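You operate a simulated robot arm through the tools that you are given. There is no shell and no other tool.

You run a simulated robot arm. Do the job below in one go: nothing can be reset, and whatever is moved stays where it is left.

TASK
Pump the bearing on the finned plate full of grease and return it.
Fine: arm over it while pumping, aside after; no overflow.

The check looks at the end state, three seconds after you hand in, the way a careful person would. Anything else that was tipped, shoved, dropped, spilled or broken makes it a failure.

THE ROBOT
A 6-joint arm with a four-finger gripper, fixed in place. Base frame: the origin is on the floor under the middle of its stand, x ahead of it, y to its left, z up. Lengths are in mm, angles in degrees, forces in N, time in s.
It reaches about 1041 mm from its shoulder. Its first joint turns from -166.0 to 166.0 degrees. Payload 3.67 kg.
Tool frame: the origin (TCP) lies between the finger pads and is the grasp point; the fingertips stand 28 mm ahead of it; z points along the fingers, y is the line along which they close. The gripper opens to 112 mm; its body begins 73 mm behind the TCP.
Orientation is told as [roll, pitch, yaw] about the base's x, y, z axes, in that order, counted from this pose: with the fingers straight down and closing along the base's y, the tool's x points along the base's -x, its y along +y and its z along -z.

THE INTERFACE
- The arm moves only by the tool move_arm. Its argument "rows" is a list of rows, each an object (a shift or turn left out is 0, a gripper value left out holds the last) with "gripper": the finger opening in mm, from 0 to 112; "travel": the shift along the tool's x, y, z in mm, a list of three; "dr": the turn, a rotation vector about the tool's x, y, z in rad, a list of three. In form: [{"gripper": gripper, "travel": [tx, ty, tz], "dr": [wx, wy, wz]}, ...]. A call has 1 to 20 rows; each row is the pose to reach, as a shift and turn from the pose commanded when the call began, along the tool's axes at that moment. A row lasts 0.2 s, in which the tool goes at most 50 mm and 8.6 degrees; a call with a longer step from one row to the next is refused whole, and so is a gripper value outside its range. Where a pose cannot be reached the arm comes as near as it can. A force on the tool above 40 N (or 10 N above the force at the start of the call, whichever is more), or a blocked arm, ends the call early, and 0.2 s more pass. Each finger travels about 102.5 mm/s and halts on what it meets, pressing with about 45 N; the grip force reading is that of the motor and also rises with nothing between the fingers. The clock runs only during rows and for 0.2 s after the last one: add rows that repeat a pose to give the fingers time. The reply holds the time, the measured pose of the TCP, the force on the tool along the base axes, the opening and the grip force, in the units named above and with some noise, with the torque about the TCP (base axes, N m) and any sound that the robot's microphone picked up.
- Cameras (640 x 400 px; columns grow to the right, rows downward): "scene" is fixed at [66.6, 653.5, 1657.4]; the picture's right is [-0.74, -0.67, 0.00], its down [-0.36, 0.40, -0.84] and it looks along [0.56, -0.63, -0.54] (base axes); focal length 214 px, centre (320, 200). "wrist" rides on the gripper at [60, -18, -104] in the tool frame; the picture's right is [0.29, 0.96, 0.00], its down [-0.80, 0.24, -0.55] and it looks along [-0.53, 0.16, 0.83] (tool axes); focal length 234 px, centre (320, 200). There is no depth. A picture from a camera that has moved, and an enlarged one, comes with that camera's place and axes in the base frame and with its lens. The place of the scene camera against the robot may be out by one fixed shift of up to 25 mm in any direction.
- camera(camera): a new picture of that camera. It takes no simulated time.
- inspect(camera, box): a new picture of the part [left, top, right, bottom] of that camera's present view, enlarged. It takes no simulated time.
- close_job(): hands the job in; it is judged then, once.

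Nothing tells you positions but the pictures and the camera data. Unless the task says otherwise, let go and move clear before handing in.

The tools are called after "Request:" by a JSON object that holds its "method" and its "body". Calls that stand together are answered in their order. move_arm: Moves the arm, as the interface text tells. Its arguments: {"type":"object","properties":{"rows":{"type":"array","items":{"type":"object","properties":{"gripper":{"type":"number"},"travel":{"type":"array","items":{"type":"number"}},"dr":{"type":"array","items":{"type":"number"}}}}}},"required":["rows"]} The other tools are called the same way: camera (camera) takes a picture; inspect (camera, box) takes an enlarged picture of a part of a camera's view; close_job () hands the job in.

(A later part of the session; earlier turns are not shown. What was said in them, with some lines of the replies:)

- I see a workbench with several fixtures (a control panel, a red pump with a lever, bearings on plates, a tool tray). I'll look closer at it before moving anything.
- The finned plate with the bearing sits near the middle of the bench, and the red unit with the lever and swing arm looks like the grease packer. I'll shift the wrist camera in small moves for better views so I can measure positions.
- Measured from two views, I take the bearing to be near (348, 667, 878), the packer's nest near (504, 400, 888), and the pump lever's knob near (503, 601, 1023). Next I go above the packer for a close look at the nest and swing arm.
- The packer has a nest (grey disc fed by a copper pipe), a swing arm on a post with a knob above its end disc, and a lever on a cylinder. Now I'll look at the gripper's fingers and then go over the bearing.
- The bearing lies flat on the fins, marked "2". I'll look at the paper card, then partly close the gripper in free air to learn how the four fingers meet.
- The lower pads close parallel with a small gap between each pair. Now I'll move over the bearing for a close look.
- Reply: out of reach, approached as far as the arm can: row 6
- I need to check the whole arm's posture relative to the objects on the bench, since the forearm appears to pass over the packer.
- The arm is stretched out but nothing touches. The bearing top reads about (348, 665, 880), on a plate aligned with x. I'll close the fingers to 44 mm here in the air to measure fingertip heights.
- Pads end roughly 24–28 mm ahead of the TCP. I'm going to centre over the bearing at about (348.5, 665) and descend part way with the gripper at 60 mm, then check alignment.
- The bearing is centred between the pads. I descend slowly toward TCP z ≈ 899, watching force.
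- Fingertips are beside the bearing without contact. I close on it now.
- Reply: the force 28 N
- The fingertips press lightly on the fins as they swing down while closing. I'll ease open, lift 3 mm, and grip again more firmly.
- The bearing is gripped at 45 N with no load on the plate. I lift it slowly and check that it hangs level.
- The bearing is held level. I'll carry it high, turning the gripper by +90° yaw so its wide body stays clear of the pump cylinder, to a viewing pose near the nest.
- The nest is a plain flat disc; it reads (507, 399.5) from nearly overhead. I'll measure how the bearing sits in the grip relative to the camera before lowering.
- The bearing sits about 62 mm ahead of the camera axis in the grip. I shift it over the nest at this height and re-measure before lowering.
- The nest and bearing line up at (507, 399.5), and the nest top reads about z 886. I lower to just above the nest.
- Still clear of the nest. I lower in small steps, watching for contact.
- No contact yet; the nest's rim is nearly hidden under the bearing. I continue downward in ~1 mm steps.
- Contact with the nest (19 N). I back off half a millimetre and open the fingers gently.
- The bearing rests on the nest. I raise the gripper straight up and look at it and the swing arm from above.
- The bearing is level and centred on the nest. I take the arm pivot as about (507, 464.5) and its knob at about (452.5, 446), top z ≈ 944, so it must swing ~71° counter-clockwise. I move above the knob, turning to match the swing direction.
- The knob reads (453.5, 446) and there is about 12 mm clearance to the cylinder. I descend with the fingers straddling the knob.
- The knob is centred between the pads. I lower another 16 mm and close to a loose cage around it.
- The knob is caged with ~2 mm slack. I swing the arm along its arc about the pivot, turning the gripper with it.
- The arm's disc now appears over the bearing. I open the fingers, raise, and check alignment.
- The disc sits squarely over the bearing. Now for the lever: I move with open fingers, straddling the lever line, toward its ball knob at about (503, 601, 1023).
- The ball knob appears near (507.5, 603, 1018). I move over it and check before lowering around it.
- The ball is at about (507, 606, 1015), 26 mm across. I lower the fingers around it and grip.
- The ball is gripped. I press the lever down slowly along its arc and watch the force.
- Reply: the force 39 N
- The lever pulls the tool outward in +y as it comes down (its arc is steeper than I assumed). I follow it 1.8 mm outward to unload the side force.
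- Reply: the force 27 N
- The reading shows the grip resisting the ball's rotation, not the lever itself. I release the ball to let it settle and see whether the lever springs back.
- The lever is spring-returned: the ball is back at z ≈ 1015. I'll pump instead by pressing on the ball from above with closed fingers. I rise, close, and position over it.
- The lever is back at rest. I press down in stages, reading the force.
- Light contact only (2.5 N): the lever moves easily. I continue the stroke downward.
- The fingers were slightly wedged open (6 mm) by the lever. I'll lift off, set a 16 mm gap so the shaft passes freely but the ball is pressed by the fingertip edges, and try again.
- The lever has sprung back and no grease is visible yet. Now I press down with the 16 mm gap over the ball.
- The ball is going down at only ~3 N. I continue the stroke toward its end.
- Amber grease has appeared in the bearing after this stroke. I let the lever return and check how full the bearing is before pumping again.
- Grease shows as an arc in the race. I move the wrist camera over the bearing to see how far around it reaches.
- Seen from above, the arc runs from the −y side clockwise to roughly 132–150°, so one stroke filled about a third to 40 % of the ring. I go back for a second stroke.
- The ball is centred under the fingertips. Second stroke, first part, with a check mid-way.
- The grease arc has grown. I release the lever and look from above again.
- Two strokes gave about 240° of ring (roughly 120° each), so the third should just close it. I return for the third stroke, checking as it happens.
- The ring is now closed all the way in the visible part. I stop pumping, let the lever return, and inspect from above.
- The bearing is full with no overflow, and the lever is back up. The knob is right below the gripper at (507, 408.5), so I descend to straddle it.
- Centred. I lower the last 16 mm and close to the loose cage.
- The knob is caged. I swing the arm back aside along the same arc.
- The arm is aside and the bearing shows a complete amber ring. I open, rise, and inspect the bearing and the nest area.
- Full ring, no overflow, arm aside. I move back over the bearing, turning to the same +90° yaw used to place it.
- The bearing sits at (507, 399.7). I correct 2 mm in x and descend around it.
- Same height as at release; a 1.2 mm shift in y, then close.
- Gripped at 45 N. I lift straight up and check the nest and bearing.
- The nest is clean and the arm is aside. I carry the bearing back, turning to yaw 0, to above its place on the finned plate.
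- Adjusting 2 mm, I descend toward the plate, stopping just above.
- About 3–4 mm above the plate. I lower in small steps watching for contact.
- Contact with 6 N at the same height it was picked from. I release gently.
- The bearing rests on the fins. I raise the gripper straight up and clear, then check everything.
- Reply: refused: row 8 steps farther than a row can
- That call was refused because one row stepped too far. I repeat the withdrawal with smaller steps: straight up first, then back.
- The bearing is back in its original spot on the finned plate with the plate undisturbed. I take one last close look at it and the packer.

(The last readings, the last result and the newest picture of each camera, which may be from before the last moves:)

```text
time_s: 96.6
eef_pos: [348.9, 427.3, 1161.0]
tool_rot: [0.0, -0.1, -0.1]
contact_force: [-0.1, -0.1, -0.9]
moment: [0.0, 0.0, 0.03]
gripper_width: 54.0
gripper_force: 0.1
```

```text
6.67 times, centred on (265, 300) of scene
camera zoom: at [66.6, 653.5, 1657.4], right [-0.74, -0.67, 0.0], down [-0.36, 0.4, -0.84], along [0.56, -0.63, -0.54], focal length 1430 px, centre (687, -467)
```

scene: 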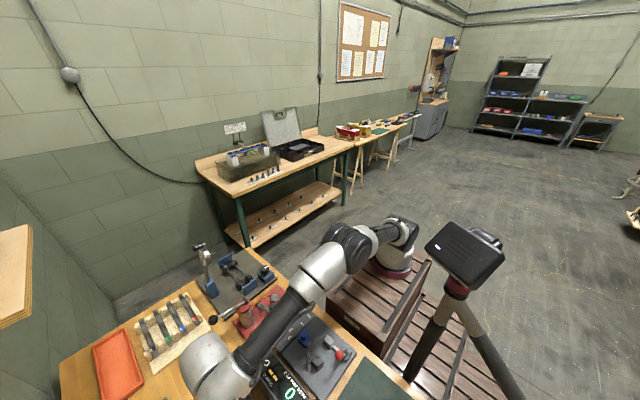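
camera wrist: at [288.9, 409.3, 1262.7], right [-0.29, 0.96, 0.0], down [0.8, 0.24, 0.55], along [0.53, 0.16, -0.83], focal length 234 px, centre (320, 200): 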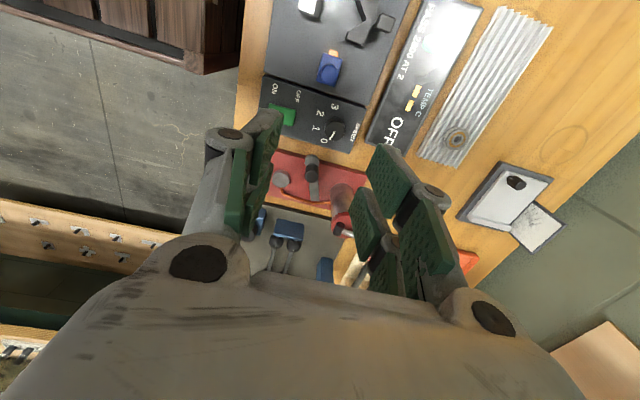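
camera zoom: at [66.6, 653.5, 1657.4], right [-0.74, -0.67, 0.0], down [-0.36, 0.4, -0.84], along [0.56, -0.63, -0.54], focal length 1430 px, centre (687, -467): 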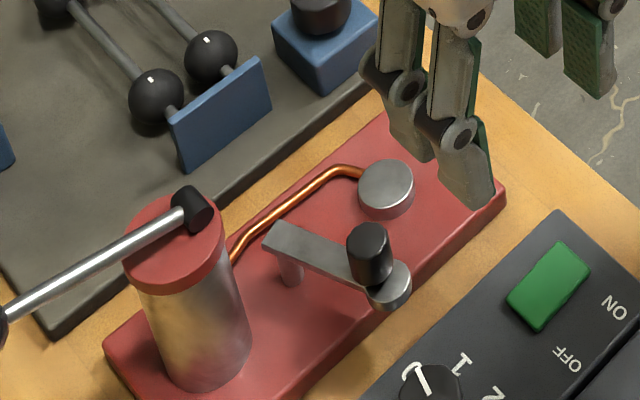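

The bearing lies flat on the finned plate with a complete ring of grease and no overflow. The swing arm is aside, the lever is up, the nest is clean, and the gripper is clear, so I hand in.

Request:
{"method": "close_job", "body": {}}

```text
The job is handed in.
```

The bearing is pumped full of grease and back in its original spot on the finned plate. The job is handed in.

- **Fill:** It took three full lever strokes. Each one filled about a third of the ring, and the third closed it. I saw no overflow on the bearing, the nest or the bench.
- **Swing arm:** It was over the bearing while I pumped. I swung it back aside before lifting the bearing off.
- **First lever attempts:** I first tried gripping the lever's ball, then pressing it with closed fingers. Neither moved it far enough to dispense grease, and the lever returned to rest each time. I then pressed it from above with a narrow finger gap, which worked.
- **Fingertip contact:** While first closing on the bearing, the fingertips pressed on the fins with about 28 N. I backed off before gripping, and the plate looks undisturbed.

In the final pictures nothing else on the bench looks moved, the lever is up, and the gripper is open and clear.
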